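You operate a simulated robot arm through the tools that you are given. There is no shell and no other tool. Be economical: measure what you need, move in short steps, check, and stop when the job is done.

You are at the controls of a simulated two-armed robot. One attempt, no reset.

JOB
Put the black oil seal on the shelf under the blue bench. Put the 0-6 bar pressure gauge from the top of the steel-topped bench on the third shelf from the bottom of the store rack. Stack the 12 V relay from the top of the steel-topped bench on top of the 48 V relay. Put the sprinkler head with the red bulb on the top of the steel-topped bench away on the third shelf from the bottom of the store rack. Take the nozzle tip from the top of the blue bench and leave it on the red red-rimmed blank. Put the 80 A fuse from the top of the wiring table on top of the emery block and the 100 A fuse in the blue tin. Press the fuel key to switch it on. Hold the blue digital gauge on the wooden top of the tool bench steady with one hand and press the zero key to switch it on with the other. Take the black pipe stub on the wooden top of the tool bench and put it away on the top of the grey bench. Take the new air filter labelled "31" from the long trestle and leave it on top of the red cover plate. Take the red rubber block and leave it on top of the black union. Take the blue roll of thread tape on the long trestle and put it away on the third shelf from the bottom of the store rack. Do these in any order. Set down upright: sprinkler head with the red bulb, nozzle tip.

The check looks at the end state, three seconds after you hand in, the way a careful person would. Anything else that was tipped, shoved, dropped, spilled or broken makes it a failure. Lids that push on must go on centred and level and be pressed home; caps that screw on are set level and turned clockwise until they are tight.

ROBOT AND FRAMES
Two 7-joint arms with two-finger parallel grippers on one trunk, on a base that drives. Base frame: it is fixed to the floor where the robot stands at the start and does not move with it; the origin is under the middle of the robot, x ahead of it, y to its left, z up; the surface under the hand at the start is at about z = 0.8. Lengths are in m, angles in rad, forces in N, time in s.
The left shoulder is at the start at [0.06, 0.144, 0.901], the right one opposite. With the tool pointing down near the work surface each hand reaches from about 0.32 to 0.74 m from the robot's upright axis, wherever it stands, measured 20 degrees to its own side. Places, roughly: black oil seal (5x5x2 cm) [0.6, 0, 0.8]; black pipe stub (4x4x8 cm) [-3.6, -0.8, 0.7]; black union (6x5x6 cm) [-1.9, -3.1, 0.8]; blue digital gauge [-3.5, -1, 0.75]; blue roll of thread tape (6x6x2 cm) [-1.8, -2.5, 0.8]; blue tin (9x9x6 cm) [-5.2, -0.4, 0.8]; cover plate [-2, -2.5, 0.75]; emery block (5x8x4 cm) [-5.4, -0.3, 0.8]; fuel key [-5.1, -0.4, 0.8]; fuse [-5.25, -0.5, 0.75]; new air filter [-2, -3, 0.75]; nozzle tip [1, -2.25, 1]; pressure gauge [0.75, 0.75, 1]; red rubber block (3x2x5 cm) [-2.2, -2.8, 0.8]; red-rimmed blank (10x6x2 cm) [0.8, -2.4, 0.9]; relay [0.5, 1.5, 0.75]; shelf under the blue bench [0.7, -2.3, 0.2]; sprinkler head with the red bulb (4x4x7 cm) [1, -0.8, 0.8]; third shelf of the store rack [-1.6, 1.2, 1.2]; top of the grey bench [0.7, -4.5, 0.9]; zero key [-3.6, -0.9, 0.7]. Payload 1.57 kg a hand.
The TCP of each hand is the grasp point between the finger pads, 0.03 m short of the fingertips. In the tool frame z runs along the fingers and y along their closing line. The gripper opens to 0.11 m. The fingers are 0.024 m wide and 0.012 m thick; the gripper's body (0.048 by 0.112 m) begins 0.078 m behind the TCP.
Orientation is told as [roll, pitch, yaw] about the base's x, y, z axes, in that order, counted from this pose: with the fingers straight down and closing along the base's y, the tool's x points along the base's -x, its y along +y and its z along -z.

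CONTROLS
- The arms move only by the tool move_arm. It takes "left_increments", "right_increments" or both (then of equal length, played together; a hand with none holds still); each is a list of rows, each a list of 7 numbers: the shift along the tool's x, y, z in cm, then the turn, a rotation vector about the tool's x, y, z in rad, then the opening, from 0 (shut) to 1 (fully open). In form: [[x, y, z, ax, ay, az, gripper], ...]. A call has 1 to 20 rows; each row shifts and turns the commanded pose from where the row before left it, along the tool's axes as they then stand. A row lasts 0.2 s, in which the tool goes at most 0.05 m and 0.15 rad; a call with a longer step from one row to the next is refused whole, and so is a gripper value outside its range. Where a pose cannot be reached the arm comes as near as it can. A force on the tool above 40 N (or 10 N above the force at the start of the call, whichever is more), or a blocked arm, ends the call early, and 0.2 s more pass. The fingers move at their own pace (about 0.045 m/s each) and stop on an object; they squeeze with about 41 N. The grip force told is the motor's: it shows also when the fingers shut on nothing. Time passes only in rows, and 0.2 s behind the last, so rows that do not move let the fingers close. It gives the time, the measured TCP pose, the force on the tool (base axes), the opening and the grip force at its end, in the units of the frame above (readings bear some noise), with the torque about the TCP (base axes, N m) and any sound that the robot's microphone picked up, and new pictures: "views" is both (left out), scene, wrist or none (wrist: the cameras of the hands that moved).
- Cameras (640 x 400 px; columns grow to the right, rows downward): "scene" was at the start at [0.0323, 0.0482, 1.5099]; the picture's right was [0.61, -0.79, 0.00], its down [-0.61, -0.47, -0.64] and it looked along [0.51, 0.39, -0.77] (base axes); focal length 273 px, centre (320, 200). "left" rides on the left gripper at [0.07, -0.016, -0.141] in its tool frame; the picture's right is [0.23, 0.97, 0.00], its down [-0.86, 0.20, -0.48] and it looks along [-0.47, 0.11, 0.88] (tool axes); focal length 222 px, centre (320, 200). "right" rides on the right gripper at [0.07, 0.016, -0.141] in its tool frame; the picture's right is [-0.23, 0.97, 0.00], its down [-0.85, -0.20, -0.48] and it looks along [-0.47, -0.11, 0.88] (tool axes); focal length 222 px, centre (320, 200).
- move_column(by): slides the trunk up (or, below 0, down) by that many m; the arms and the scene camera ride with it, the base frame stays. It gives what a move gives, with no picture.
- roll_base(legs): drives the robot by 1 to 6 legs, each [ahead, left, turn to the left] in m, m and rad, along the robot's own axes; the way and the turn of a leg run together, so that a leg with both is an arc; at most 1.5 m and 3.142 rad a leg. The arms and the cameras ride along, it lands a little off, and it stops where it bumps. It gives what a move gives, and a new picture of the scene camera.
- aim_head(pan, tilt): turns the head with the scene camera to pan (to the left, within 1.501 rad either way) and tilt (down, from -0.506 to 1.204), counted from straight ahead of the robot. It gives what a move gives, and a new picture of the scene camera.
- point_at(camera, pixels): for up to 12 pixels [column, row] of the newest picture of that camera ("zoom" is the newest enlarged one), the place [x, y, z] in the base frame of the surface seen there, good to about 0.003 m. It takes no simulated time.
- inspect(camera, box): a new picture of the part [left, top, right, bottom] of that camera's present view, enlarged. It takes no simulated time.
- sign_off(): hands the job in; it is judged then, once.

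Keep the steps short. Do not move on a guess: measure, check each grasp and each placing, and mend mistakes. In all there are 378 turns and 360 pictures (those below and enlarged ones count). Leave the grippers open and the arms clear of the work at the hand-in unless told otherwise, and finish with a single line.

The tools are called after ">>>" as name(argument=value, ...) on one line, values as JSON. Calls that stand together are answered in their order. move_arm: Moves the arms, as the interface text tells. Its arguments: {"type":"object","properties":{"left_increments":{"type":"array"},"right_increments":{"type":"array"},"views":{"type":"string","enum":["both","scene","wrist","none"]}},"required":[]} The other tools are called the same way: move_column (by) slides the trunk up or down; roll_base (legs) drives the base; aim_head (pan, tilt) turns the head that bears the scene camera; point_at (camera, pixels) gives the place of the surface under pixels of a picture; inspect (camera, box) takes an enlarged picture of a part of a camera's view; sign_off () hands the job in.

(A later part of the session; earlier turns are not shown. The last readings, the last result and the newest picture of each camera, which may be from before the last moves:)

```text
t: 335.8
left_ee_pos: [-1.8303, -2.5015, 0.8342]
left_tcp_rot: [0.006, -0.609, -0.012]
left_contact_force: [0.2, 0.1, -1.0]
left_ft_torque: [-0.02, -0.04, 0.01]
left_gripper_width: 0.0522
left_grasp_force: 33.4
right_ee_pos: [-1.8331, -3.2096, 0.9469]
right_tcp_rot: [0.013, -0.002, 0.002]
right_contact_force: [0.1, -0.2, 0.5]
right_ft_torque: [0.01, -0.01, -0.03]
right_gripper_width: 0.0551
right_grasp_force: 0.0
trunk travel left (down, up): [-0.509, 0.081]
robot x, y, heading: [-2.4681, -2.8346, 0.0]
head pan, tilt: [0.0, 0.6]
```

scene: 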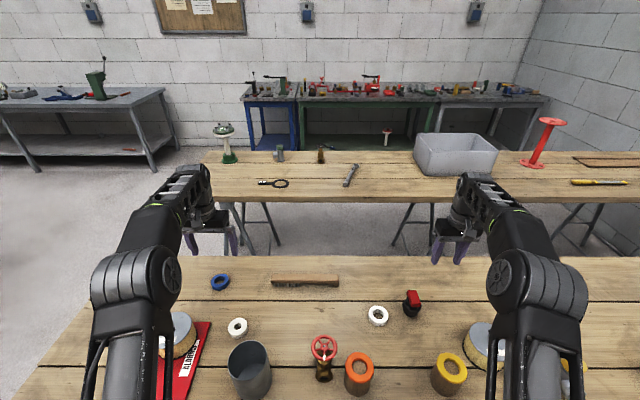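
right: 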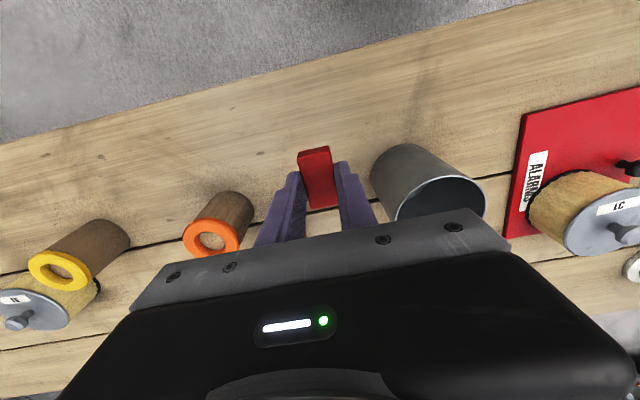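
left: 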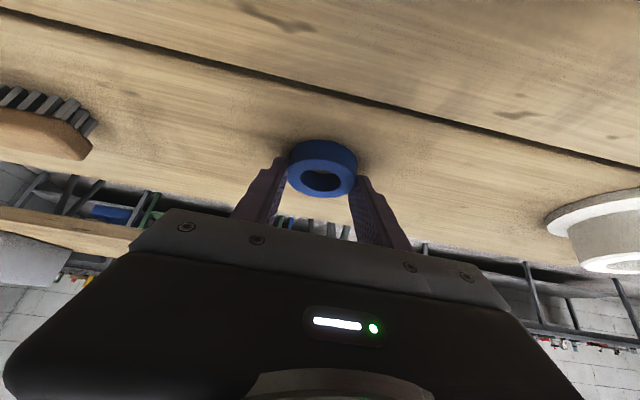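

Tape gripped. Lift, raise trunk, back off and look to the left for a clear path.

>>> move_arm(left_increments=[[-1.7, 0, -2.46, 0, 0, 0, 0.2], [-2.2, 0, -3.2, 0, 0, 0, 0.2], [-2.2, 0, -3.2, 0, 0, 0, 0.2]], right_increments=[[0, 0, -1, 0, 0, 0, 0.5], [0, 0, -1, 0, 0, 0, 0.5], [0, 0, 0, 0, 0, 0, 0.5]], views="none")

>>> move_column(by=0.08)

>>> roll_base(legs=[[-0.37, 0, 0]])

>>> aim_head(pan=1.2, tilt=0.35)

```text
t: 336.6
left_ee_pos: [-1.832, -2.5017, 0.9411]
left_tcp_rot: [0.006, -0.609, -0.01]
left_contact_force: [0.5, 0.1, -0.1]
left_ft_torque: [-0.04, 0.01, 0.03]
left_gripper_width: 0.0518
left_grasp_force: 40.8
right_ee_pos: [-1.8352, -3.2101, 0.9667]
right_tcp_rot: [0.011, -0.009, 0.002]
right_contact_force: [-0.9, -0.4, -0.7]
right_ft_torque: [0.01, -0.02, -0.02]
right_gripper_width: 0.055
right_grasp_force: 0.1
trunk travel left (down, up): [-0.509, 0.081]
robot x, y, heading: [-2.4623, -2.8329, 0.005]
head pan, tilt: [0.0, 0.6]
```

```text
t: 337.8
left_ee_pos: [-1.8307, -2.5017, 1.0194]
left_tcp_rot: [0.006, -0.609, -0.01]
left_contact_force: [0.3, 0.2, 0.2]
left_ft_torque: [0.01, -0.01, -0.01]
left_gripper_width: 0.052
left_grasp_force: 41.4
right_ee_pos: [-1.8329, -3.2103, 1.0474]
right_tcp_rot: [0.012, -0.008, 0.004]
right_contact_force: [0.4, -0.5, 0.6]
right_ft_torque: [0.02, -0.02, 0.0]
right_gripper_width: 0.0554
right_grasp_force: 0.1
trunk travel left (down, up): [-0.589, 0.001]
robot x, y, heading: [-2.4689, -2.8343, -0.002]
head pan, tilt: [0.0, 0.6]
```

```text
t: 340.1
left_ee_pos: [-2.1963, -2.5066, 1.0202]
left_tcp_rot: [0.005, -0.608, -0.02]
left_contact_force: [0.4, 0.1, 0.2]
left_ft_torque: [0.0, -0.01, 0.03]
left_gripper_width: 0.0517
left_grasp_force: 41.4
right_ee_pos: [-2.2045, -3.2152, 1.0482]
right_tcp_rot: [0.011, -0.009, -0.005]
right_contact_force: [-0.1, -1.1, -1.4]
right_ft_torque: [0.01, -0.03, -0.04]
right_gripper_width: 0.0551
right_grasp_force: 0.0
trunk travel left (down, up): [-0.589, 0.001]
robot x, y, heading: [-2.8347, -2.8338, -0.006]
head pan, tilt: [0.0, 0.6]
```

scene: 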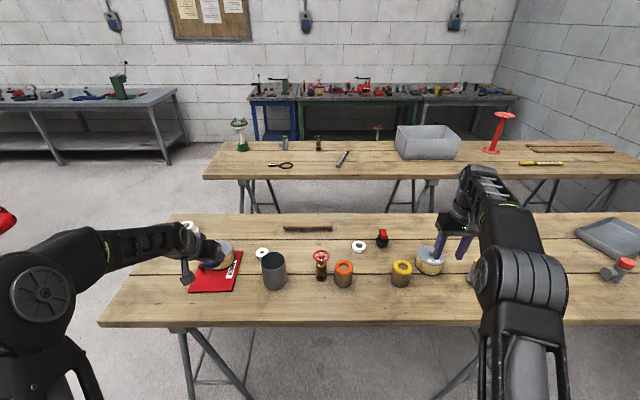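

```text
t: 341.5
left_ee_pos: [-2.1955, -2.507, 1.0199]
left_tcp_rot: [0.005, -0.607, -0.02]
left_contact_force: [-0.2, 0.3, -0.2]
left_ft_torque: [0.02, 0.0, -0.01]
left_gripper_width: 0.0519
left_grasp_force: 40.9
right_ee_pos: [-2.2026, -3.2148, 1.0484]
right_tcp_rot: [0.012, -0.005, -0.006]
right_contact_force: [0.0, -0.7, 0.4]
right_ft_torque: [0.01, 0.0, -0.04]
right_gripper_width: 0.0549
right_grasp_force: 0.0
trunk travel left (down, up): [-0.589, 0.001]
robot x, y, heading: [-2.8328, -2.8344, 0.0]
head pan, tilt: [1.201, 0.351]
```

scene: 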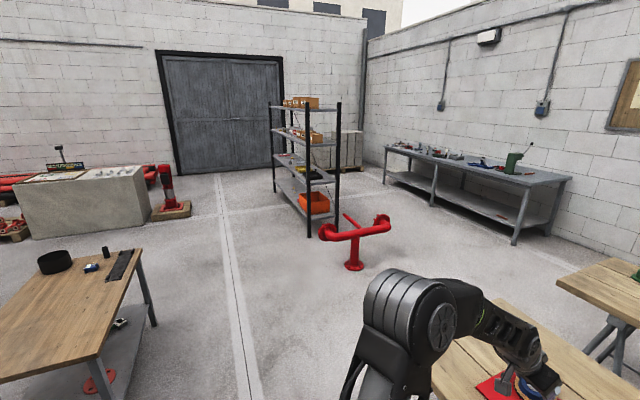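

>>> point_at(camera="scene", pixels=[[354, 266], [325, 235], [388, 222], [312, 235], [285, 190], [145, 310], [100, 345], [92, 268], [105, 250], [515, 245], [338, 232], [250, 350]])

>>> inspect(camera="scene", box=[0, 230, 170, 345])

```text
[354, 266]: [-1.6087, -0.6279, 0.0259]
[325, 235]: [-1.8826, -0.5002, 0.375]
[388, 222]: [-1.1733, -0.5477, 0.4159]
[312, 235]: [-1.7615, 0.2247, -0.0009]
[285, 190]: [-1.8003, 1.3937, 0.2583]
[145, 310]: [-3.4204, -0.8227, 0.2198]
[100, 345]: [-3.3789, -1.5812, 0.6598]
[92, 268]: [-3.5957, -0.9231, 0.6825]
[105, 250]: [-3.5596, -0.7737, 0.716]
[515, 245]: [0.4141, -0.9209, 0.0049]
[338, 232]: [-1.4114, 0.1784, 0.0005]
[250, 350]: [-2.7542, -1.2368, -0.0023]
```

```text
3.48 times, centred on (85, 288) of scene
```

zoom: 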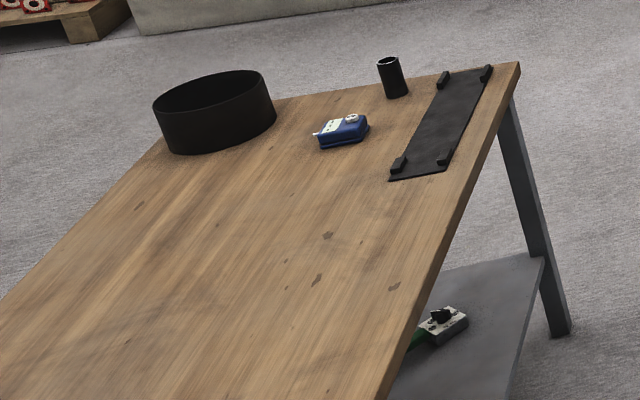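

Map clear: red pipe stand at (−1.6,−0.6), rack beyond. Drive north, east past the red stand, north again to the rack and turn to face it.

>>> roll_base(legs=[[0, 1.46, 0], [1.5, 0, 0], [0.85, 0, 0], [0, 1.46, 0], [0, 1.46, 0], [0, 0, 3.14]])

>>> aim_head(pan=0.2, tilt=0.4)

```text
t: 380.7
left_ee_pos: [-1.1826, 1.1805, 1.0199]
left_tcp_rot: [0.005, -0.61, -3.107]
left_contact_force: [-0.1, -0.3, 0.2]
left_ft_torque: [0.02, 0.04, 0.02]
left_gripper_width: 0.0518
left_grasp_force: 40.9
right_ee_pos: [-1.2119, 1.8867, 1.0471]
right_tcp_rot: [0.013, -0.006, -3.092]
right_contact_force: [0.6, -0.5, 1.1]
right_ft_torque: [-0.02, 0.02, 0.01]
right_gripper_width: 0.055
right_grasp_force: 0.1
trunk travel left (down, up): [-0.589, 0.001]
robot x, y, heading: [-0.5639, 1.5385, -3.089]
head pan, tilt: [1.201, 0.351]
```

scene: 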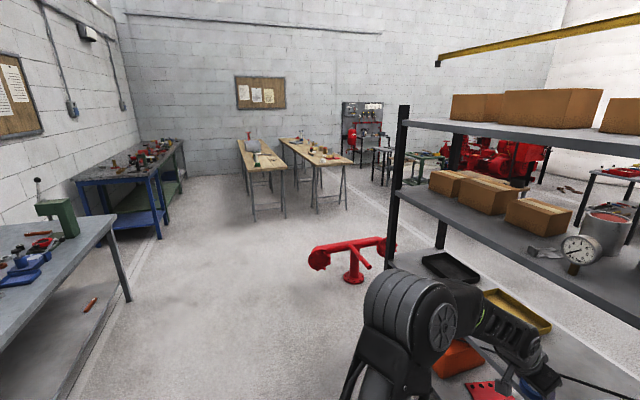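

```text
t: 382.0
left_ee_pos: [-1.1833, 1.1807, 1.02]
left_tcp_rot: [0.005, -0.61, -3.106]
left_contact_force: [-0.3, 0.5, -0.2]
left_ft_torque: [-0.04, 0.0, -0.02]
left_gripper_width: 0.0518
left_grasp_force: 41.1
right_ee_pos: [-1.2133, 1.8866, 1.0456]
right_tcp_rot: [0.012, -0.007, -3.094]
right_contact_force: [0.3, -0.1, -0.7]
right_ft_torque: [-0.02, -0.04, 0.02]
right_gripper_width: 0.0549
right_grasp_force: 0.0
trunk travel left (down, up): [-0.589, 0.001]
robot x, y, heading: [-0.5607, 1.5385, -3.094]
head pan, tilt: [0.201, 0.4]
```

scene: 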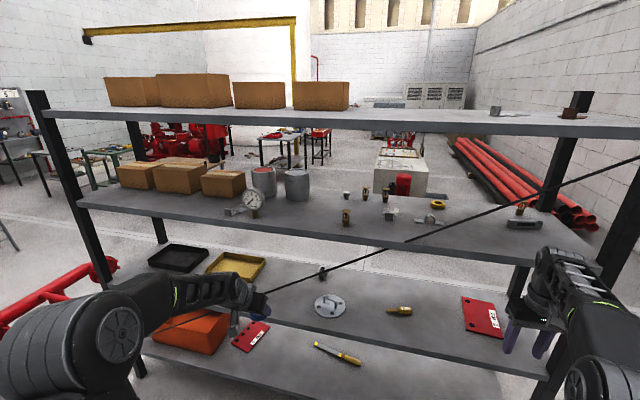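

Retract the right hand (it would meet the shelf), raise the left hand and square the heading.

>>> move_arm(left_increments=[[-2.4, 0, -3.45, 0, 0, 0, 0.2], [-2.4, 0, -3.45, 0, 0, 0, 0.2], [-2.4, 0, -3.45, 0, 0, 0, 0.2], [-2.4, 0, -3.45, 0, 0, 0, 0.2], [-2.4, 0, -3.45, 0, 0, 0, 0.2], [-0.6, 0, -0.8, 0, 0, 0, 0.2]], right_increments=[[4, 0, 0, 0, 0, 0, 0.5], [4, 0, 0, 0, 0, 0, 0.5], [4, 0, 0, 0, 0, 0, 0.5], [4, 0, 0, 0, 0, 0, 0.5], [4, 0, 0, 0, 0, 0, 0.5], [4, 0, 0, 0, 0, 0, 0.5]], views="none")

>>> roll_base(legs=[[0, 0, -0.045]])

```text
t: 383.4
left_ee_pos: [-1.1808, 1.1783, 1.2399]
left_tcp_rot: [0.005, -0.61, -3.106]
left_contact_force: [0.4, -0.1, 0.0]
left_ft_torque: [0.0, 0.02, -0.03]
left_gripper_width: 0.052
left_grasp_force: 40.6
right_ee_pos: [-0.9697, 1.8987, 1.0465]
right_tcp_rot: [0.013, -0.009, -3.093]
right_contact_force: [0.5, -0.4, -0.3]
right_ft_torque: [-0.03, 0.05, -0.01]
right_gripper_width: 0.0548
right_grasp_force: 0.0
trunk travel left (down, up): [-0.589, 0.001]
robot x, y, heading: [-0.5622, 1.5418, -3.098]
head pan, tilt: [0.201, 0.4]
```

```text
t: 384.2
left_ee_pos: [-1.1965, 1.2061, 1.2383]
left_tcp_rot: [0.005, -0.61, 3.131]
left_contact_force: [0.4, 0.0, -0.1]
left_ft_torque: [-0.03, -0.03, 0.01]
left_gripper_width: 0.052
left_grasp_force: 41.1
right_ee_pos: [-0.9543, 1.9168, 1.0459]
right_tcp_rot: [0.012, -0.007, -3.138]
right_contact_force: [1.3, 0.5, -0.1]
right_ft_torque: [-0.07, -0.03, 0.0]
right_gripper_width: 0.055
right_grasp_force: 0.1
trunk travel left (down, up): [-0.589, 0.001]
robot x, y, heading: [-0.5675, 1.5409, -3.14]
head pan, tilt: [0.201, 0.4]
```

scene: 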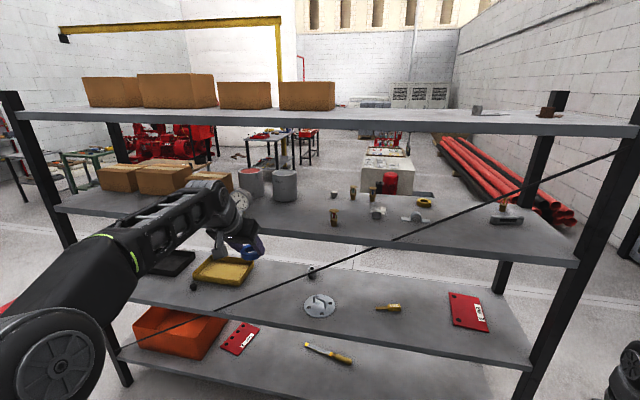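

Drive forward 0.265 m to bring the tape over the shelf.

>>> roll_base(legs=[[0.265, 0, 0]])

>>> inspect(camera="scene", box=[180, 180, 360, 300])

```text
t: 386.1
left_ee_pos: [-1.4662, 1.2061, 1.2388]
left_tcp_rot: [0.004, -0.607, 3.13]
left_contact_force: [0.9, -0.6, -1.0]
left_ft_torque: [0.01, -0.01, 0.01]
left_gripper_width: 0.0517
left_grasp_force: 40.8
right_ee_pos: [-1.2243, 1.9162, 1.0454]
right_tcp_rot: [0.011, -0.007, -3.139]
right_contact_force: [0.9, -1.2, 0.1]
right_ft_torque: [0.02, -0.03, 0.0]
right_gripper_width: 0.0549
right_grasp_force: 0.1
trunk travel left (down, up): [-0.589, 0.001]
robot x, y, heading: [-0.8318, 1.5388, -3.131]
head pan, tilt: [0.201, 0.4]
```

scene: 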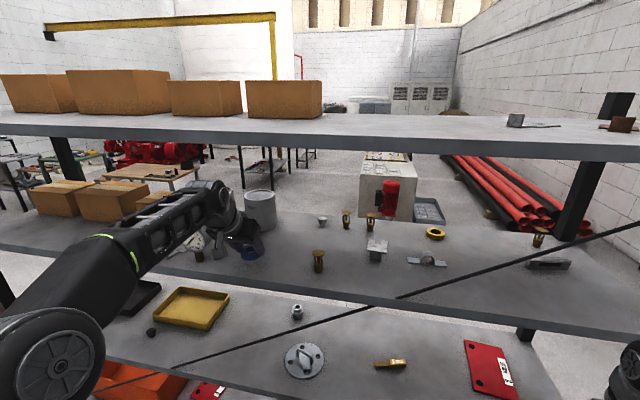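

```text
3.33 times, centred on (270, 240) of scene
```

zoom: 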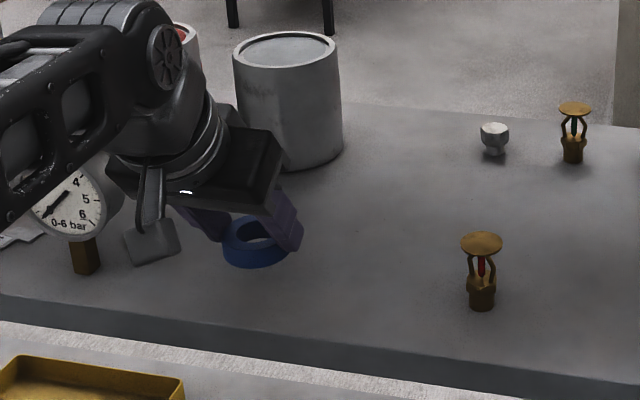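

>>> point_at(camera="zoom", pixels=[[60, 165], [110, 150], [20, 190], [150, 250], [75, 215], [255, 265], [270, 255]])

>>> move_arm(left_increments=[[0.86, 0, 1.23, 0, 0, 0, 0.2], [0.86, 0, 1.23, 0, 0, 0, 0.2], [0, 0, 0, 0, 0, 0, 0.2]], views="none")

```text
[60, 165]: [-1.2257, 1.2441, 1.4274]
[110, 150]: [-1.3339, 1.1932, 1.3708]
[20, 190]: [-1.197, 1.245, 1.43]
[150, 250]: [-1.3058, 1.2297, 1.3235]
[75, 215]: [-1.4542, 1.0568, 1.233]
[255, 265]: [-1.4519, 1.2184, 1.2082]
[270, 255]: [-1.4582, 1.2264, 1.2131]
```

```text
t: 386.9
left_ee_pos: [-1.4658, 1.2066, 1.209]
left_tcp_rot: [0.005, -0.609, 3.132]
left_contact_force: [-0.1, 1.0, -0.4]
left_ft_torque: [0.01, -0.02, -0.02]
left_gripper_width: 0.0521
left_grasp_force: 41.4
right_ee_pos: [-1.2225, 1.9151, 1.0463]
right_tcp_rot: [0.012, -0.008, -3.139]
right_contact_force: [-0.1, 0.1, -0.8]
right_ft_torque: [0.01, -0.03, 0.0]
right_gripper_width: 0.0552
right_grasp_force: 0.2
trunk travel left (down, up): [-0.589, 0.001]
robot x, y, heading: [-0.8284, 1.539, -3.14]
head pan, tilt: [0.201, 0.4]
```

>>> move_arm(left_increments=[[0.17, 0, 0.25, 0, 0, 0, 0.2], [0.06, 0, 0.08, 0, 0, 0, 0.2], [0.06, 0, 0.08, 0, 0, 0, 0.2], [0, 0, 0, 0, 0, 0, 0.2]], views="none")

```text
t: 387.9
left_ee_pos: [-1.4673, 1.2054, 1.2044]
left_tcp_rot: [0.006, -0.609, 3.131]
left_contact_force: [-0.4, -0.3, 1.4]
left_ft_torque: [0.04, 0.04, 0.0]
left_gripper_width: 0.0519
left_grasp_force: 40.5
right_ee_pos: [-1.223, 1.9168, 1.0456]
right_tcp_rot: [0.013, -0.008, -3.139]
right_contact_force: [0.2, -1.0, 0.4]
right_ft_torque: [-0.02, 0.0, 0.04]
right_gripper_width: 0.055
right_grasp_force: 0.0
trunk travel left (down, up): [-0.589, 0.001]
robot x, y, heading: [-0.8342, 1.5422, -3.134]
head pan, tilt: [0.201, 0.4]
```

Contact. Open and retreat up-and-back, then back the base away.

>>> move_arm(left_increments=[[0.03, 0, 0.04, 0, 0, 0, 0.2], [0, 0, 0, 0, 0, 0, 0.6], [0, 0, 0, 0, 0, 0, 0.75], [0, 0, 0, 0, 0, 0, 0.75], [0, 0, -3, 0, 0, 0, 0.75], [2.5, 0, -1.7, 0, 0, 0, 0.75], [2.5, 0, -1.7, 0, 0, 0, 0.75]], views="none")

>>> roll_base(legs=[[-0.3, 0, 0]])

>>> inspect(camera="scene", box=[180, 170, 440, 270])

```text
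t: 389.5
left_ee_pos: [-1.3866, 1.2055, 1.2282]
left_tcp_rot: [0.006, -0.611, 3.132]
left_contact_force: [-0.6, -1.2, -0.1]
left_ft_torque: [0.02, 0.01, 0.02]
left_gripper_width: 0.0827
left_grasp_force: 0.0
right_ee_pos: [-1.2229, 1.9159, 1.0465]
right_tcp_rot: [0.011, -0.009, -3.14]
right_contact_force: [0.1, 0.0, 0.3]
right_ft_torque: [0.02, -0.02, -0.01]
right_gripper_width: 0.0547
right_grasp_force: 0.0
trunk travel left (down, up): [-0.589, 0.001]
robot x, y, heading: [-0.8322, 1.5403, -3.143]
head pan, tilt: [0.201, 0.4]
```

```text
t: 391.5
left_ee_pos: [-1.0893, 1.2058, 1.2267]
left_tcp_rot: [0.007, -0.61, 3.132]
left_contact_force: [0.1, -0.6, 0.6]
left_ft_torque: [-0.01, -0.03, -0.03]
left_gripper_width: 0.0826
left_grasp_force: 0.0
right_ee_pos: [-0.9252, 1.9172, 1.0467]
right_tcp_rot: [0.012, -0.009, -3.138]
right_contact_force: [0.6, 0.4, 0.4]
right_ft_torque: [-0.01, 0.01, -0.02]
right_gripper_width: 0.0551
right_grasp_force: 0.1
trunk travel left (down, up): [-0.589, 0.001]
robot x, y, heading: [-0.5356, 1.5417, -3.136]
head pan, tilt: [0.201, 0.4]
```

scene: 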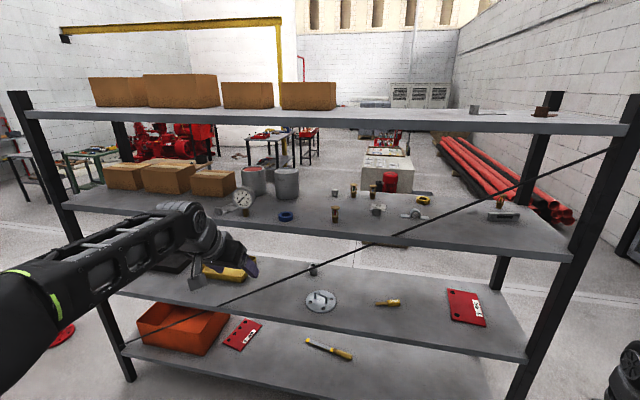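

```text
2.46 times, centred on (310, 220) of scene
```

zoom: 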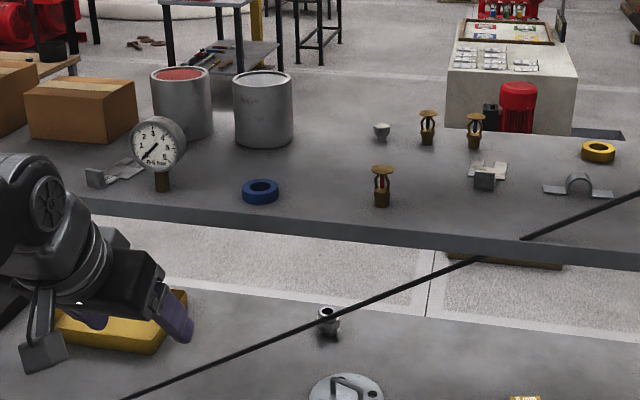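

All three items are on the third shelf. Now drive to the tool bench (blue digital gauge at (−3.60,−0.92), stub at (−3.56,−0.77)), straightening the left hand.

>>> move_arm(left_increments=[[0, 0, 2, 0, 0.15, 0, 0.75], [0, 0, 2, 0, 0.15, 0, 0.75], [0, 0, 2, 0, 0.15, 0, 0.75], [0, 0, 2, 0, 0.155, 0, 0.75], [0, 0, 3, 0, 0, 0, 0.75], [0, 0, 3, 0, 0, 0, 0.75]], views="none")

>>> roll_base(legs=[[0, 1.45, 0], [0, 1.4, 0], [1.3, 0, 0], [1.15, 0, 0]])

>>> aim_head(pan=-0.25, tilt=0.8)

```text
refused: row 4 steps farther than a row can; nothing moved
```

```text
t: 416.9
left_ee_pos: [-3.5346, -1.6635, 1.227]
left_tcp_rot: [0.005, -0.609, -3.137]
left_contact_force: [-0.3, 0.2, 0.4]
left_ft_torque: [-0.01, -0.03, -0.02]
left_gripper_width: 0.0825
left_grasp_force: 0.2
right_ee_pos: [-3.3772, -0.95, 1.0462]
right_tcp_rot: [0.012, -0.008, -3.127]
right_contact_force: [-0.4, 1.2, -0.3]
right_ft_torque: [-0.01, 0.01, 0.04]
right_gripper_width: 0.055
right_grasp_force: 0.1
trunk travel left (down, up): [-0.589, 0.001]
robot x, y, heading: [-2.9847, -1.3225, -3.128]
head pan, tilt: [0.201, 0.4]
```

scene: 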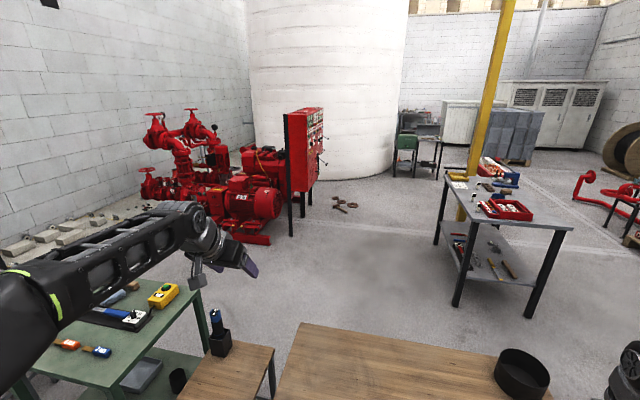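

```text
t: 417.8
left_ee_pos: [-3.5345, -1.6632, 1.2272]
left_tcp_rot: [0.005, -0.609, -3.14]
left_contact_force: [0.0, -0.6, 0.7]
left_ft_torque: [-0.01, -0.02, -0.02]
left_gripper_width: 0.0824
left_grasp_force: 0.2
right_ee_pos: [-3.3776, -0.949, 1.0458]
right_tcp_rot: [0.013, -0.009, -3.129]
right_contact_force: [0.8, 0.1, 0.1]
right_ft_torque: [0.01, -0.02, -0.02]
right_gripper_width: 0.0551
right_grasp_force: 0.1
trunk travel left (down, up): [-0.589, 0.001]
robot x, y, heading: [-2.9813, -1.3243, -3.131]
head pan, tilt: [-0.25, 0.799]
```

scene: 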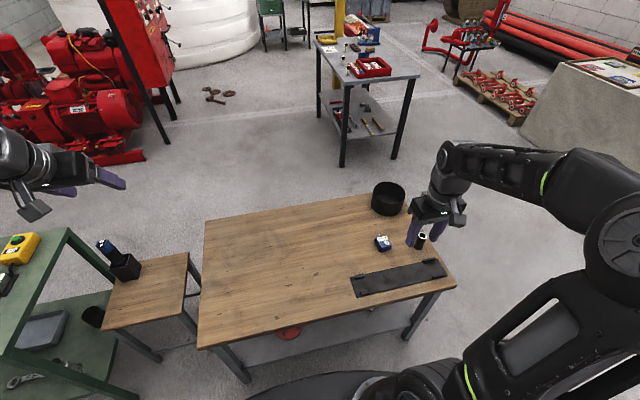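

>>> inspect(camera="scene", box=[345, 205, 465, 300])

>>> inspect(camera="scene", box=[368, 228, 398, 256])

>>> point_at(camera="zoom", pixels=[[320, 200], [240, 130], [400, 130], [400, 270], [260, 270], [300, 170]])

```text
4.21 times, centred on (405, 252) of scene
```

zoom: 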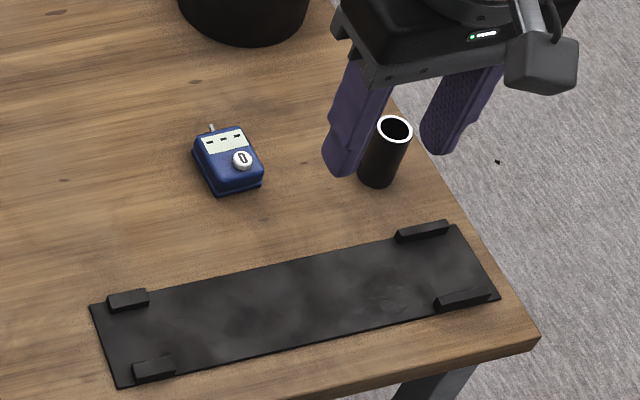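

```text
14.29 times, centred on (383, 242) of scene
```

zoom: 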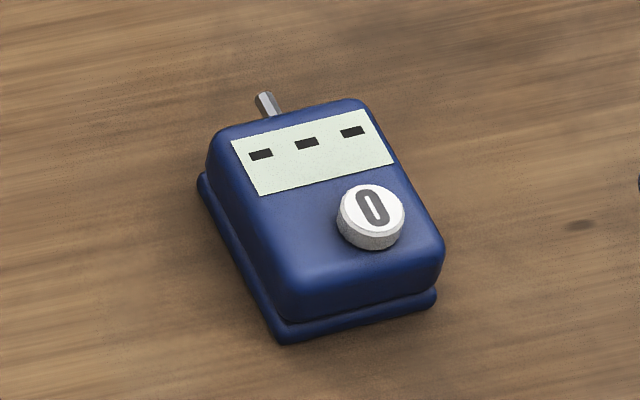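

```text
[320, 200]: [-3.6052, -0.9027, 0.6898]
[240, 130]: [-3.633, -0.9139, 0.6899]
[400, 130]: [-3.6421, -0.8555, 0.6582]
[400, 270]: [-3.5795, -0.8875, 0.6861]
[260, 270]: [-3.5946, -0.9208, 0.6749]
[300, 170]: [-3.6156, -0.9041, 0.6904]
```

>>> point_at(camera="zoom", pixels=[[370, 205], [345, 205], [398, 208], [370, 190], [372, 225], [225, 140], [355, 105], [430, 250], [290, 290], [200, 180], [285, 330], [430, 300]])

```text
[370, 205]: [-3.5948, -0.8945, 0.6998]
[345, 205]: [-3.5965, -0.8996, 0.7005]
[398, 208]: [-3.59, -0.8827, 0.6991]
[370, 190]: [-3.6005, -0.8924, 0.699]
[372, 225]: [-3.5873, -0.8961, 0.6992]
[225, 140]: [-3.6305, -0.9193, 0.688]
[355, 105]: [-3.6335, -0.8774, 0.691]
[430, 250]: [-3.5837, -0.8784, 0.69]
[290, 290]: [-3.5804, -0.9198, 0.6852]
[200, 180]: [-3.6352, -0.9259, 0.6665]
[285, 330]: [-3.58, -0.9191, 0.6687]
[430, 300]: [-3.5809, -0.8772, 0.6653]
```

Gauge box: x −3.636…−3.578, y −0.924…−0.876, top 0.69; zero key at (−3.594,−0.892,0.700). Plan: left hand pitched 0.9 grips its sides from behind, right hand presses from above with closed fingers. Position the base and lower the trunk.

>>> roll_base(legs=[[0, -0.41, -0.01]])

>>> move_column(by=-0.22)

>>> move_arm(left_increments=[[0, -4, 0, 0, -0.145, 0, 0.7], [0, -4, 0, 0, -0.145, 0, 0.7], [0, -4, 0, 0, 0, 0, 0.7], [0, -4, 0, 0, 0, 0, 0.7], [0, -4, 0, 0, 0, 0, 0.7], [0, -4, 0, 0, 0, 0, 0.7], [0, -4, 0, 0, 0, 0, 0.7], [0, -4, 0, 0, 0, 0, 0.7], [0, 0, 0, 0, 0, 0, 0.7]], views="scene")

```text
t: 420.4
left_ee_pos: [-3.5418, -1.2538, 1.2279]
left_tcp_rot: [0.008, -0.609, 3.141]
left_contact_force: [0.1, 0.0, 0.3]
left_ft_torque: [-0.03, 0.01, 0.04]
left_gripper_width: 0.0825
left_grasp_force: 0.2
right_ee_pos: [-3.3827, -0.5412, 1.0454]
right_tcp_rot: [0.014, -0.006, -3.131]
right_contact_force: [0.0, -0.2, -0.7]
right_ft_torque: [0.01, 0.0, 0.03]
right_gripper_width: 0.0549
right_grasp_force: 0.0
trunk travel left (down, up): [-0.589, 0.001]
robot x, y, heading: [-2.9904, -0.9186, -3.128]
head pan, tilt: [-0.25, 0.799]
```

scene: 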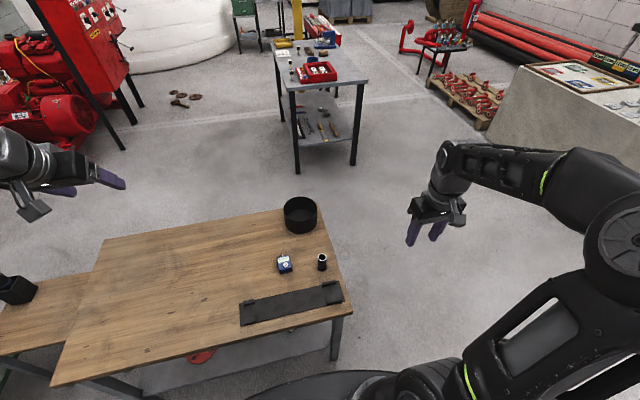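

```text
t: 422.7
left_ee_pos: [-3.5402, -1.2539, 1.0074]
left_tcp_rot: [0.004, -0.609, 3.141]
left_contact_force: [-0.1, 0.3, -0.3]
left_ft_torque: [0.0, -0.02, 0.01]
left_gripper_width: 0.0824
left_grasp_force: 0.0
right_ee_pos: [-3.3821, -0.5418, 0.8258]
right_tcp_rot: [0.012, -0.005, -3.13]
right_contact_force: [0.5, -0.8, 0.0]
right_ft_torque: [0.0, -0.01, 0.0]
right_gripper_width: 0.0549
right_grasp_force: 0.0
trunk travel left (down, up): [-0.369, 0.221]
robot x, y, heading: [-2.986, -0.9154, -3.132]
head pan, tilt: [-0.25, 0.799]
```

```text
t: 424.7
left_ee_pos: [-3.541, -0.936, 1.0042]
left_tcp_rot: [0.008, -0.898, 3.138]
left_contact_force: [0.7, 0.3, -0.2]
left_ft_torque: [-0.01, -0.04, -0.02]
left_gripper_width: 0.0769
left_grasp_force: 0.0
right_ee_pos: [-3.3824, -0.5438, 0.8264]
right_tcp_rot: [0.013, -0.009, -3.133]
right_contact_force: [0.0, -0.1, -0.2]
right_ft_torque: [-0.03, -0.02, -0.01]
right_gripper_width: 0.055
right_grasp_force: 0.0
trunk travel left (down, up): [-0.369, 0.221]
robot x, y, heading: [-2.9882, -0.9193, -3.129]
head pan, tilt: [-0.25, 0.799]
```

scene: 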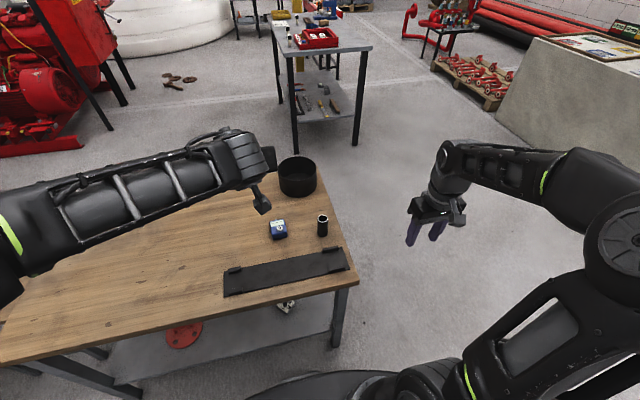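

>>> move_arm(left_increments=[[3.2, -0.6, 2.55, 0, 0, 0, 0.7], [3.2, -0.6, 2.55, 0, 0, 0, 0.7], [3.2, -0.6, 2.55, 0, 0, 0, 0.7], [3.2, -0.6, 2.55, 0, 0, 0, 0.7], [3.2, -0.6, 2.55, 0, 0, 0, 0.7], [3.2, -0.6, 2.55, 0, 0, 0, 0.7], [0, 0, 0, 0, 0, 0, 0.7]], views="both")

```text
t: 426.3
left_ee_pos: [-3.5416, -0.8984, 0.7608]
left_tcp_rot: [0.006, -0.898, 3.138]
left_contact_force: [-0.2, -0.7, -0.2]
left_ft_torque: [0.02, -0.02, 0.01]
left_gripper_width: 0.077
left_grasp_force: 0.1
right_ee_pos: [-3.3814, -0.5421, 0.8258]
right_tcp_rot: [0.012, -0.007, -3.131]
right_contact_force: [-0.2, -0.4, 0.5]
right_ft_torque: [-0.01, 0.0, -0.01]
right_gripper_width: 0.0549
right_grasp_force: 0.2
trunk travel left (down, up): [-0.369, 0.221]
robot x, y, heading: [-2.9884, -0.9179, -3.131]
head pan, tilt: [-0.25, 0.799]
```

scene: 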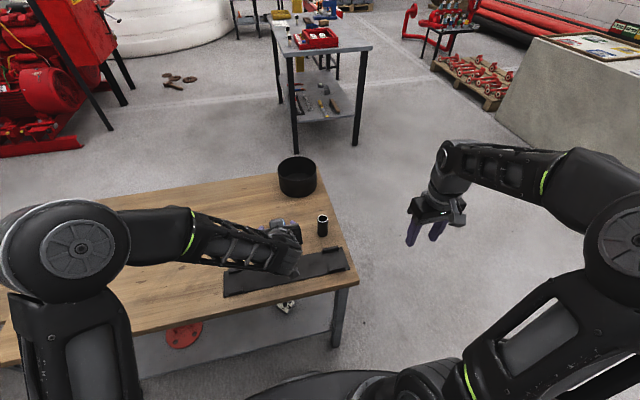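
left: 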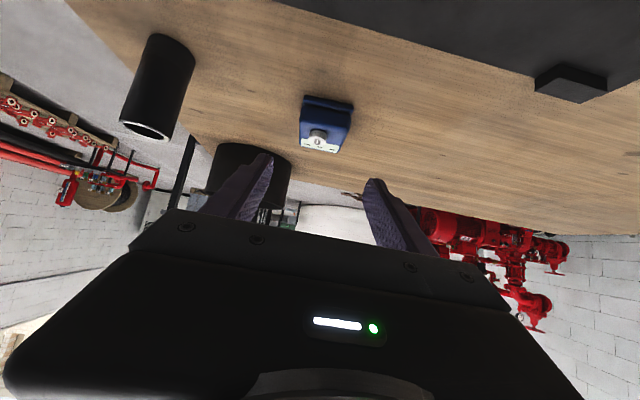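

>>> move_arm(left_increments=[[0.14, 0.1, 3.24, 0, 0, 0, 0.7], [0.14, 0, 3.24, 0, 0, 0, 0.7], [0.14, 0, 3.2, 0, 0, 0, 0.7], [0, 0, 0, 0, 0, 0, 0.7]], views="wrist")

```text
t: 427.3
left_ee_pos: [-3.6165, -0.9024, 0.6954]
left_tcp_rot: [0.009, -0.899, 3.137]
left_contact_force: [-0.5, 0.5, 0.3]
left_ft_torque: [0.03, 0.01, 0.01]
left_gripper_width: 0.0771
left_grasp_force: 0.1
right_ee_pos: [-3.3815, -0.5428, 0.8253]
right_tcp_rot: [0.013, -0.006, -3.133]
right_contact_force: [-0.2, -0.1, 0.2]
right_ft_torque: [0.02, -0.01, 0.0]
right_gripper_width: 0.055
right_grasp_force: 0.1
trunk travel left (down, up): [-0.369, 0.221]
robot x, y, heading: [-2.9888, -0.9201, -3.126]
head pan, tilt: [-0.25, 0.799]
```

left: 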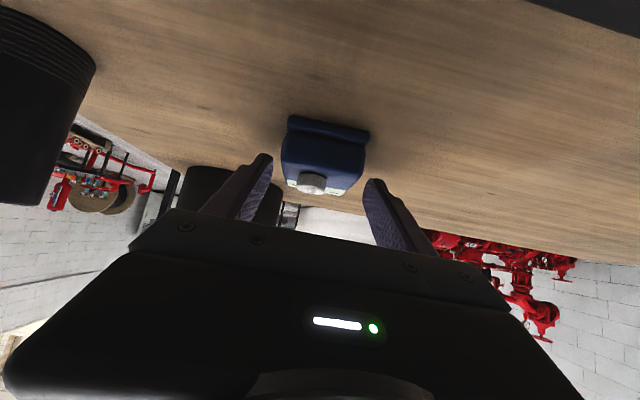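

>>> move_arm(left_increments=[[0, 0, 0, 0, 0, 0, 0.3], [0, 0, 0, 0, 0, 0, 0.3], [0, 0, 0, 0, 0, 0, 0.3], [0, 0, 0, 0, 0, 0, 0.3]], views="wrist")

>>> aim_head(pan=-0.05, tilt=0.9)

```text
t: 428.3
left_ee_pos: [-3.616, -0.9025, 0.6961]
left_tcp_rot: [0.007, -0.899, 3.136]
left_contact_force: [-0.7, 0.7, 1.3]
left_ft_torque: [0.18, 0.14, -0.04]
left_gripper_width: 0.0498
left_grasp_force: 35.4
right_ee_pos: [-3.383, -0.5434, 0.8256]
right_tcp_rot: [0.012, -0.006, -3.131]
right_contact_force: [0.5, 0.1, -0.5]
right_ft_torque: [0.0, -0.01, -0.03]
right_gripper_width: 0.055
right_grasp_force: 0.0
trunk travel left (down, up): [-0.369, 0.221]
robot x, y, heading: [-2.9869, -0.9154, -3.129]
head pan, tilt: [-0.25, 0.799]
```

left: 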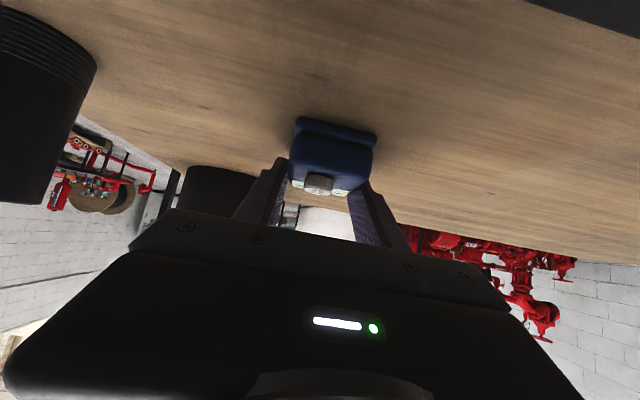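

```text
t: 429.0
left_ee_pos: [-3.6158, -0.9013, 0.6952]
left_tcp_rot: [0.007, -0.899, 3.137]
left_contact_force: [-1.5, 2.7, 1.2]
left_ft_torque: [0.23, 0.18, -0.06]
left_gripper_width: 0.0497
left_grasp_force: 41.3
right_ee_pos: [-3.382, -0.5427, 0.8258]
right_tcp_rot: [0.013, -0.006, -3.131]
right_contact_force: [0.2, 0.7, -0.1]
right_ft_torque: [-0.01, 0.0, 0.02]
right_gripper_width: 0.0549
right_grasp_force: 0.2
trunk travel left (down, up): [-0.369, 0.221]
robot x, y, heading: [-2.9898, -0.9181, -3.132]
head pan, tilt: [-0.051, 0.901]
```

scene: 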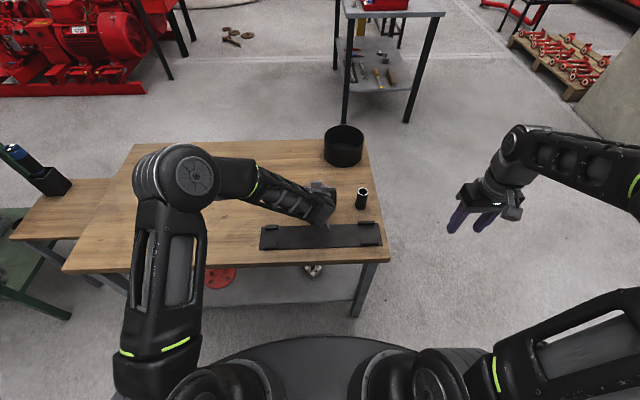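

Gauge held (width 0.050). Now bring the right hand with closed fingers, rolled −0.35 rad so it clears the left wrist, to above the key.

>>> move_arm(right_increments=[[0, 0, -4, 0, 0, 0, 0], [0, 0, -4, 0, 0, 0, 0], [0, 0, 0, -0.117, 0, 0, 0], [0, 0, 0, -0.117, 0, 0, 0], [0, 0, 0, -0.117, 0, 0, 0], [-2.12, 3.03, 1.11, 0, 0, 0, 0], [-2.12, 3.03, 1.11, 0, 0, 0, 0], [-2.12, 3.03, 1.11, 0, 0, 0, 0], [-2.12, 3.03, 1.11, 0, 0, 0, 0], [-2.12, 3.03, 1.11, 0, 0, 0, 0], [-2.12, 3.03, 1.11, 0, 0, 0, 0], [-2.12, 3.03, 1.11, 0, 0, 0, 0], [-2.12, 3.03, 1.11, 0, 0, 0, 0], [-2.12, 3.03, 1.11, 0, 0, 0, 0], [0, 0, 0, 0, 0, 0, 0]], views="both")

```text
t: 432.2
left_ee_pos: [-3.6153, -0.902, 0.6946]
left_tcp_rot: [0.007, -0.899, 3.14]
left_contact_force: [0.3, -0.2, 1.6]
left_ft_torque: [0.16, 0.13, 0.06]
left_gripper_width: 0.0496
left_grasp_force: 40.9
right_ee_pos: [-3.5714, -0.836, 0.9085]
right_tcp_rot: [0.364, -0.006, -3.131]
right_contact_force: [0.5, 1.1, 0.1]
right_ft_torque: [-0.01, -0.01, 0.02]
right_gripper_width: 0.0001
right_grasp_force: 21.1
trunk travel left (down, up): [-0.369, 0.221]
robot x, y, heading: [-2.99, -0.9137, -3.127]
head pan, tilt: [-0.051, 0.901]
```

scene: 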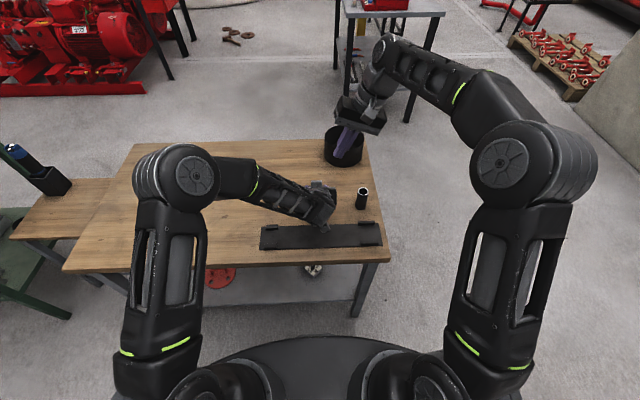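
right: 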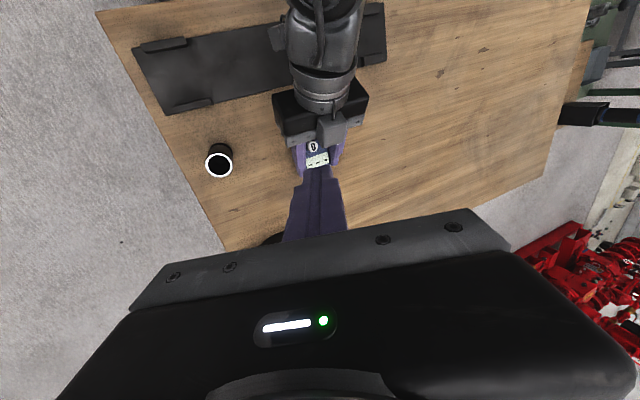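

>>> inspect(camera="right", box=[260, 80, 380, 190])

>>> point_at(camera="right", pixels=[[312, 147], [316, 160], [333, 127], [300, 152], [335, 150], [320, 95], [290, 120], [310, 148]])

```text
3.64 times, centred on (320, 135) of right
```

zoom: 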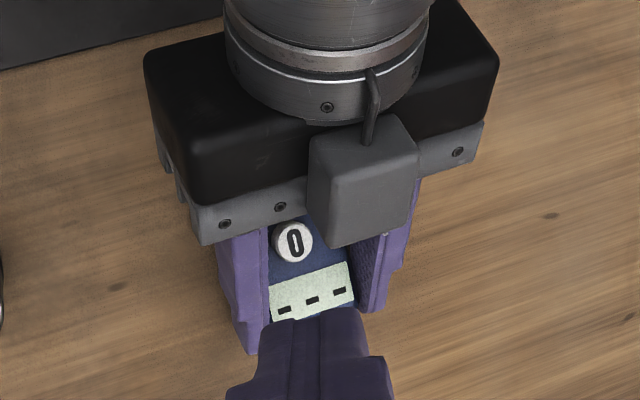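

```text
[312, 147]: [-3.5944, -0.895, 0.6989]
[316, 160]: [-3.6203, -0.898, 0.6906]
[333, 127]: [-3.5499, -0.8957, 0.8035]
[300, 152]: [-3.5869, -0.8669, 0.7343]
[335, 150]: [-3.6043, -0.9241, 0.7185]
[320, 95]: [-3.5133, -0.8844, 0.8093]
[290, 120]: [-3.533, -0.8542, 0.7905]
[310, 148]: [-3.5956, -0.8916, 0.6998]
```

>>> point_at(camera="zoom", pixels=[[340, 235], [400, 220], [345, 195], [325, 180], [405, 180], [365, 150], [240, 220], [294, 242], [270, 240], [318, 240]])

```text
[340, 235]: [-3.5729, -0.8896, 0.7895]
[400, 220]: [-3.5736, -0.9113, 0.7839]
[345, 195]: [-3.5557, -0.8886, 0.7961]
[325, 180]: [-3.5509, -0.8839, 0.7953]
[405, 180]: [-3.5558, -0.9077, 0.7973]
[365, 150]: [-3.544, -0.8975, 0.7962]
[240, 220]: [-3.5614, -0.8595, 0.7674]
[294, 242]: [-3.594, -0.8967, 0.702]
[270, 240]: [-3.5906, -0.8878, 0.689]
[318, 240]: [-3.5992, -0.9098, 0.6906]
```

The left gripper carries a block near the key (front at x −3.576), so I tilt the right hand 0.1 rad away and come in at x≈−3.60. Move to hover.

>>> move_arm(right_increments=[[0, 0, 0, 0, 0.1, 0, 0], [-1.72, -0.33, 1.0, 0, 0, 0, 0], [-1.72, -0.33, 3.0, 0, 0, 0, 0], [-1.72, -0.33, 4.0, 0, 0, 0, 0], [0, 0, 2.9, 0, 0, 0, 0], [0, 0, 0, 0, 0, 0, 0]], views="wrist")

>>> inspect(camera="right", box=[240, 80, 400, 230])

```text
t: 433.6
left_ee_pos: [-3.6156, -0.9021, 0.6957]
left_tcp_rot: [0.007, -0.898, 3.136]
left_contact_force: [-0.4, 1.4, 1.5]
left_ft_torque: [0.2, 0.03, 0.03]
left_gripper_width: 0.0497
left_grasp_force: 40.1
right_ee_pos: [-3.6168, -0.864, 0.8046]
right_tcp_rot: [0.362, 0.039, -3.113]
right_contact_force: [-0.4, 0.0, -0.3]
right_ft_torque: [-0.02, -0.01, -0.02]
right_gripper_width: 0.0003
right_grasp_force: 21.1
right hand out of reach, approached as far as the arm can: row 1
trunk travel left (down, up): [-0.369, 0.221]
robot x, y, heading: [-2.9896, -0.9143, -3.128]
head pan, tilt: [-0.051, 0.901]
```

right: 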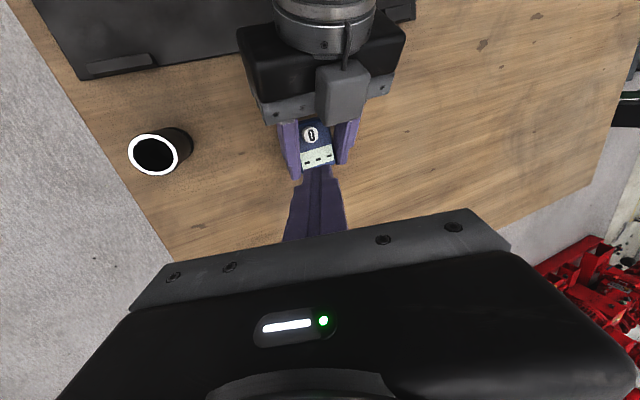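

```text
2.67 times, centred on (320, 155) of right
```

zoom: 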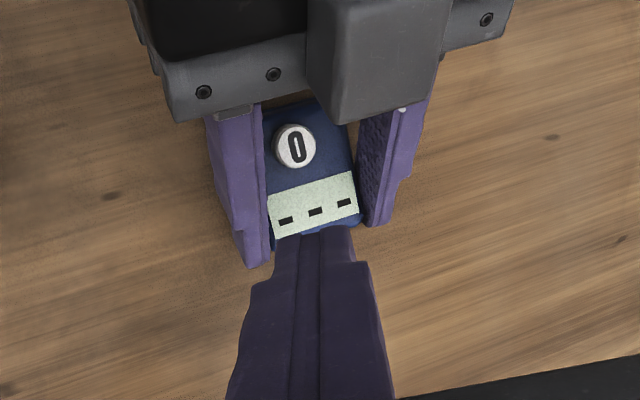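

>>> move_arm(right_increments=[[0.54, 0, 2.75, 0, 0, 0, 0], [0.54, 0, 2.75, 0, 0, 0, 0], [0, 0, 0, 0, 0, 0, 0]], views="none")

>>> inspect(camera="right", box=[240, 80, 400, 230])

```text
t: 434.4
left_ee_pos: [-3.6154, -0.903, 0.6954]
left_tcp_rot: [0.008, -0.899, 3.136]
left_contact_force: [-0.3, 2.0, 1.7]
left_ft_torque: [0.22, 0.09, 0.0]
left_gripper_width: 0.0495
left_grasp_force: 41.0
right_ee_pos: [-3.6035, -0.883, 0.7537]
right_tcp_rot: [0.362, 0.038, -3.113]
right_contact_force: [-0.2, -0.8, -0.3]
right_ft_torque: [0.0, 0.05, 0.0]
right_gripper_width: 0.0
right_grasp_force: 21.2
trunk travel left (down, up): [-0.369, 0.221]
robot x, y, heading: [-2.9894, -0.9183, -3.133]
head pan, tilt: [-0.051, 0.901]
```

```text
2.67 times, centred on (320, 155) of right
```

zoom: 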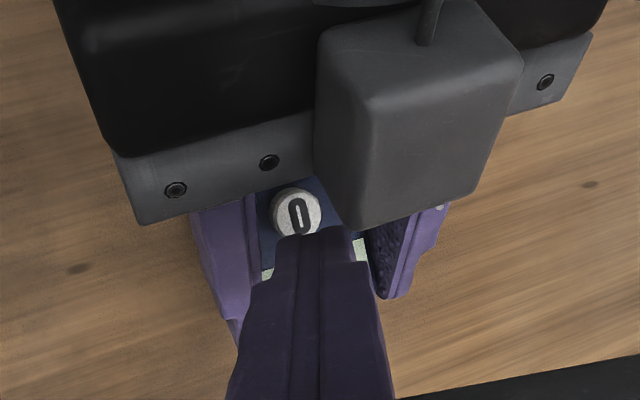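

>>> move_arm(right_increments=[[0.3, 0, 1.0, 0, 0, 0, 0], [0, 0, 0.9, 0, 0, 0, 0], [0, 0, 0.2, 0, 0, 0, 0], [0, 0, 0.2, 0, 0, 0, 0], [0, 0, 0, 0, 0, 0, 0]], views="none")

```text
t: 435.6
left_ee_pos: [-3.6161, -0.9029, 0.6952]
left_tcp_rot: [0.006, -0.899, 3.136]
left_contact_force: [-0.5, 1.7, 1.1]
left_ft_torque: [0.22, 0.28, -0.03]
left_gripper_width: 0.0498
left_grasp_force: 40.8
right_ee_pos: [-3.5987, -0.8921, 0.7326]
right_tcp_rot: [0.365, 0.039, -3.113]
right_contact_force: [-0.3, 0.4, 3.5]
right_ft_torque: [0.06, -0.01, 0.02]
right_gripper_width: 0.0
right_grasp_force: 20.4
trunk travel left (down, up): [-0.369, 0.221]
robot x, y, heading: [-2.9872, -0.9151, -3.126]
head pan, tilt: [-0.051, 0.901]
```

Contact at 3.5 N. Press on in 1.5 mm steps.

>>> move_arm(right_increments=[[0, 0, 0.15, 0, 0, 0, 0], [0, 0, 0.15, 0, 0, 0, 0], [0, 0, 0.15, 0, 0, 0, 0], [0, 0, 0, 0, 0, 0, 0]], views="none")

```text
t: 436.6
left_ee_pos: [-3.6145, -0.9031, 0.6962]
left_tcp_rot: [0.01, -0.9, 3.136]
left_contact_force: [-1.6, 0.1, -5.5]
left_ft_torque: [0.08, 1.82, -0.22]
left_gripper_width: 0.0496
left_grasp_force: 40.8
right_ee_pos: [-3.5983, -0.8941, 0.7301]
right_tcp_rot: [0.365, 0.029, -3.116]
right_contact_force: [-8.3, 5.2, 33.3]
right_ft_torque: [0.54, -0.4, 0.24]
right_gripper_width: 0.0001
right_grasp_force: 21.5
trunk travel left (down, up): [-0.369, 0.221]
robot x, y, heading: [-2.9845, -0.9152, -3.131]
head pan, tilt: [-0.051, 0.901]
```

33 N with the key pushed in ~3 mm. Ease off and check the display.

>>> move_arm(right_increments=[[0, 0, -0.4, 0, 0, 0, 0], [0, 0, -2.5, 0, 0, 0, 0], [-1, 0, -3.0, 0, 0, 0, 0]], views="none")

>>> inspect(camera="right", box=[270, 100, 370, 200])

```text
t: 437.4
left_ee_pos: [-3.616, -0.9024, 0.6959]
left_tcp_rot: [0.008, -0.899, 3.137]
left_contact_force: [0.1, 1.0, 0.7]
left_ft_torque: [-0.06, -0.03, 0.04]
left_gripper_width: 0.0499
left_grasp_force: 41.2
right_ee_pos: [-3.61, -0.8723, 0.7821]
right_tcp_rot: [0.365, 0.042, -3.111]
right_contact_force: [-0.7, 0.2, 0.3]
right_ft_torque: [-0.04, -0.03, -0.01]
right_gripper_width: 0.0
right_grasp_force: 21.5
trunk travel left (down, up): [-0.369, 0.221]
robot x, y, heading: [-2.9885, -0.9169, -3.133]
head pan, tilt: [-0.051, 0.901]
```

```text
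4.00 times, centred on (320, 150) of right
```

zoom: 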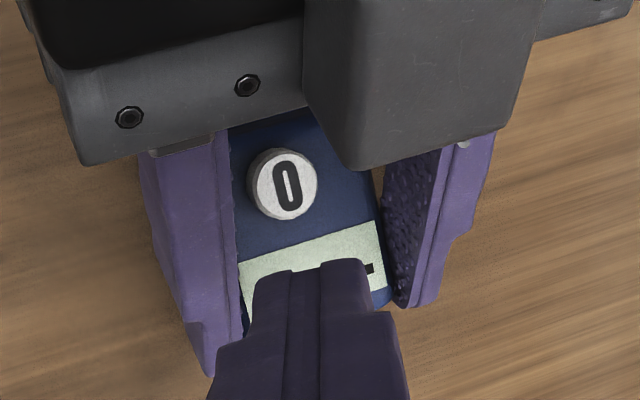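

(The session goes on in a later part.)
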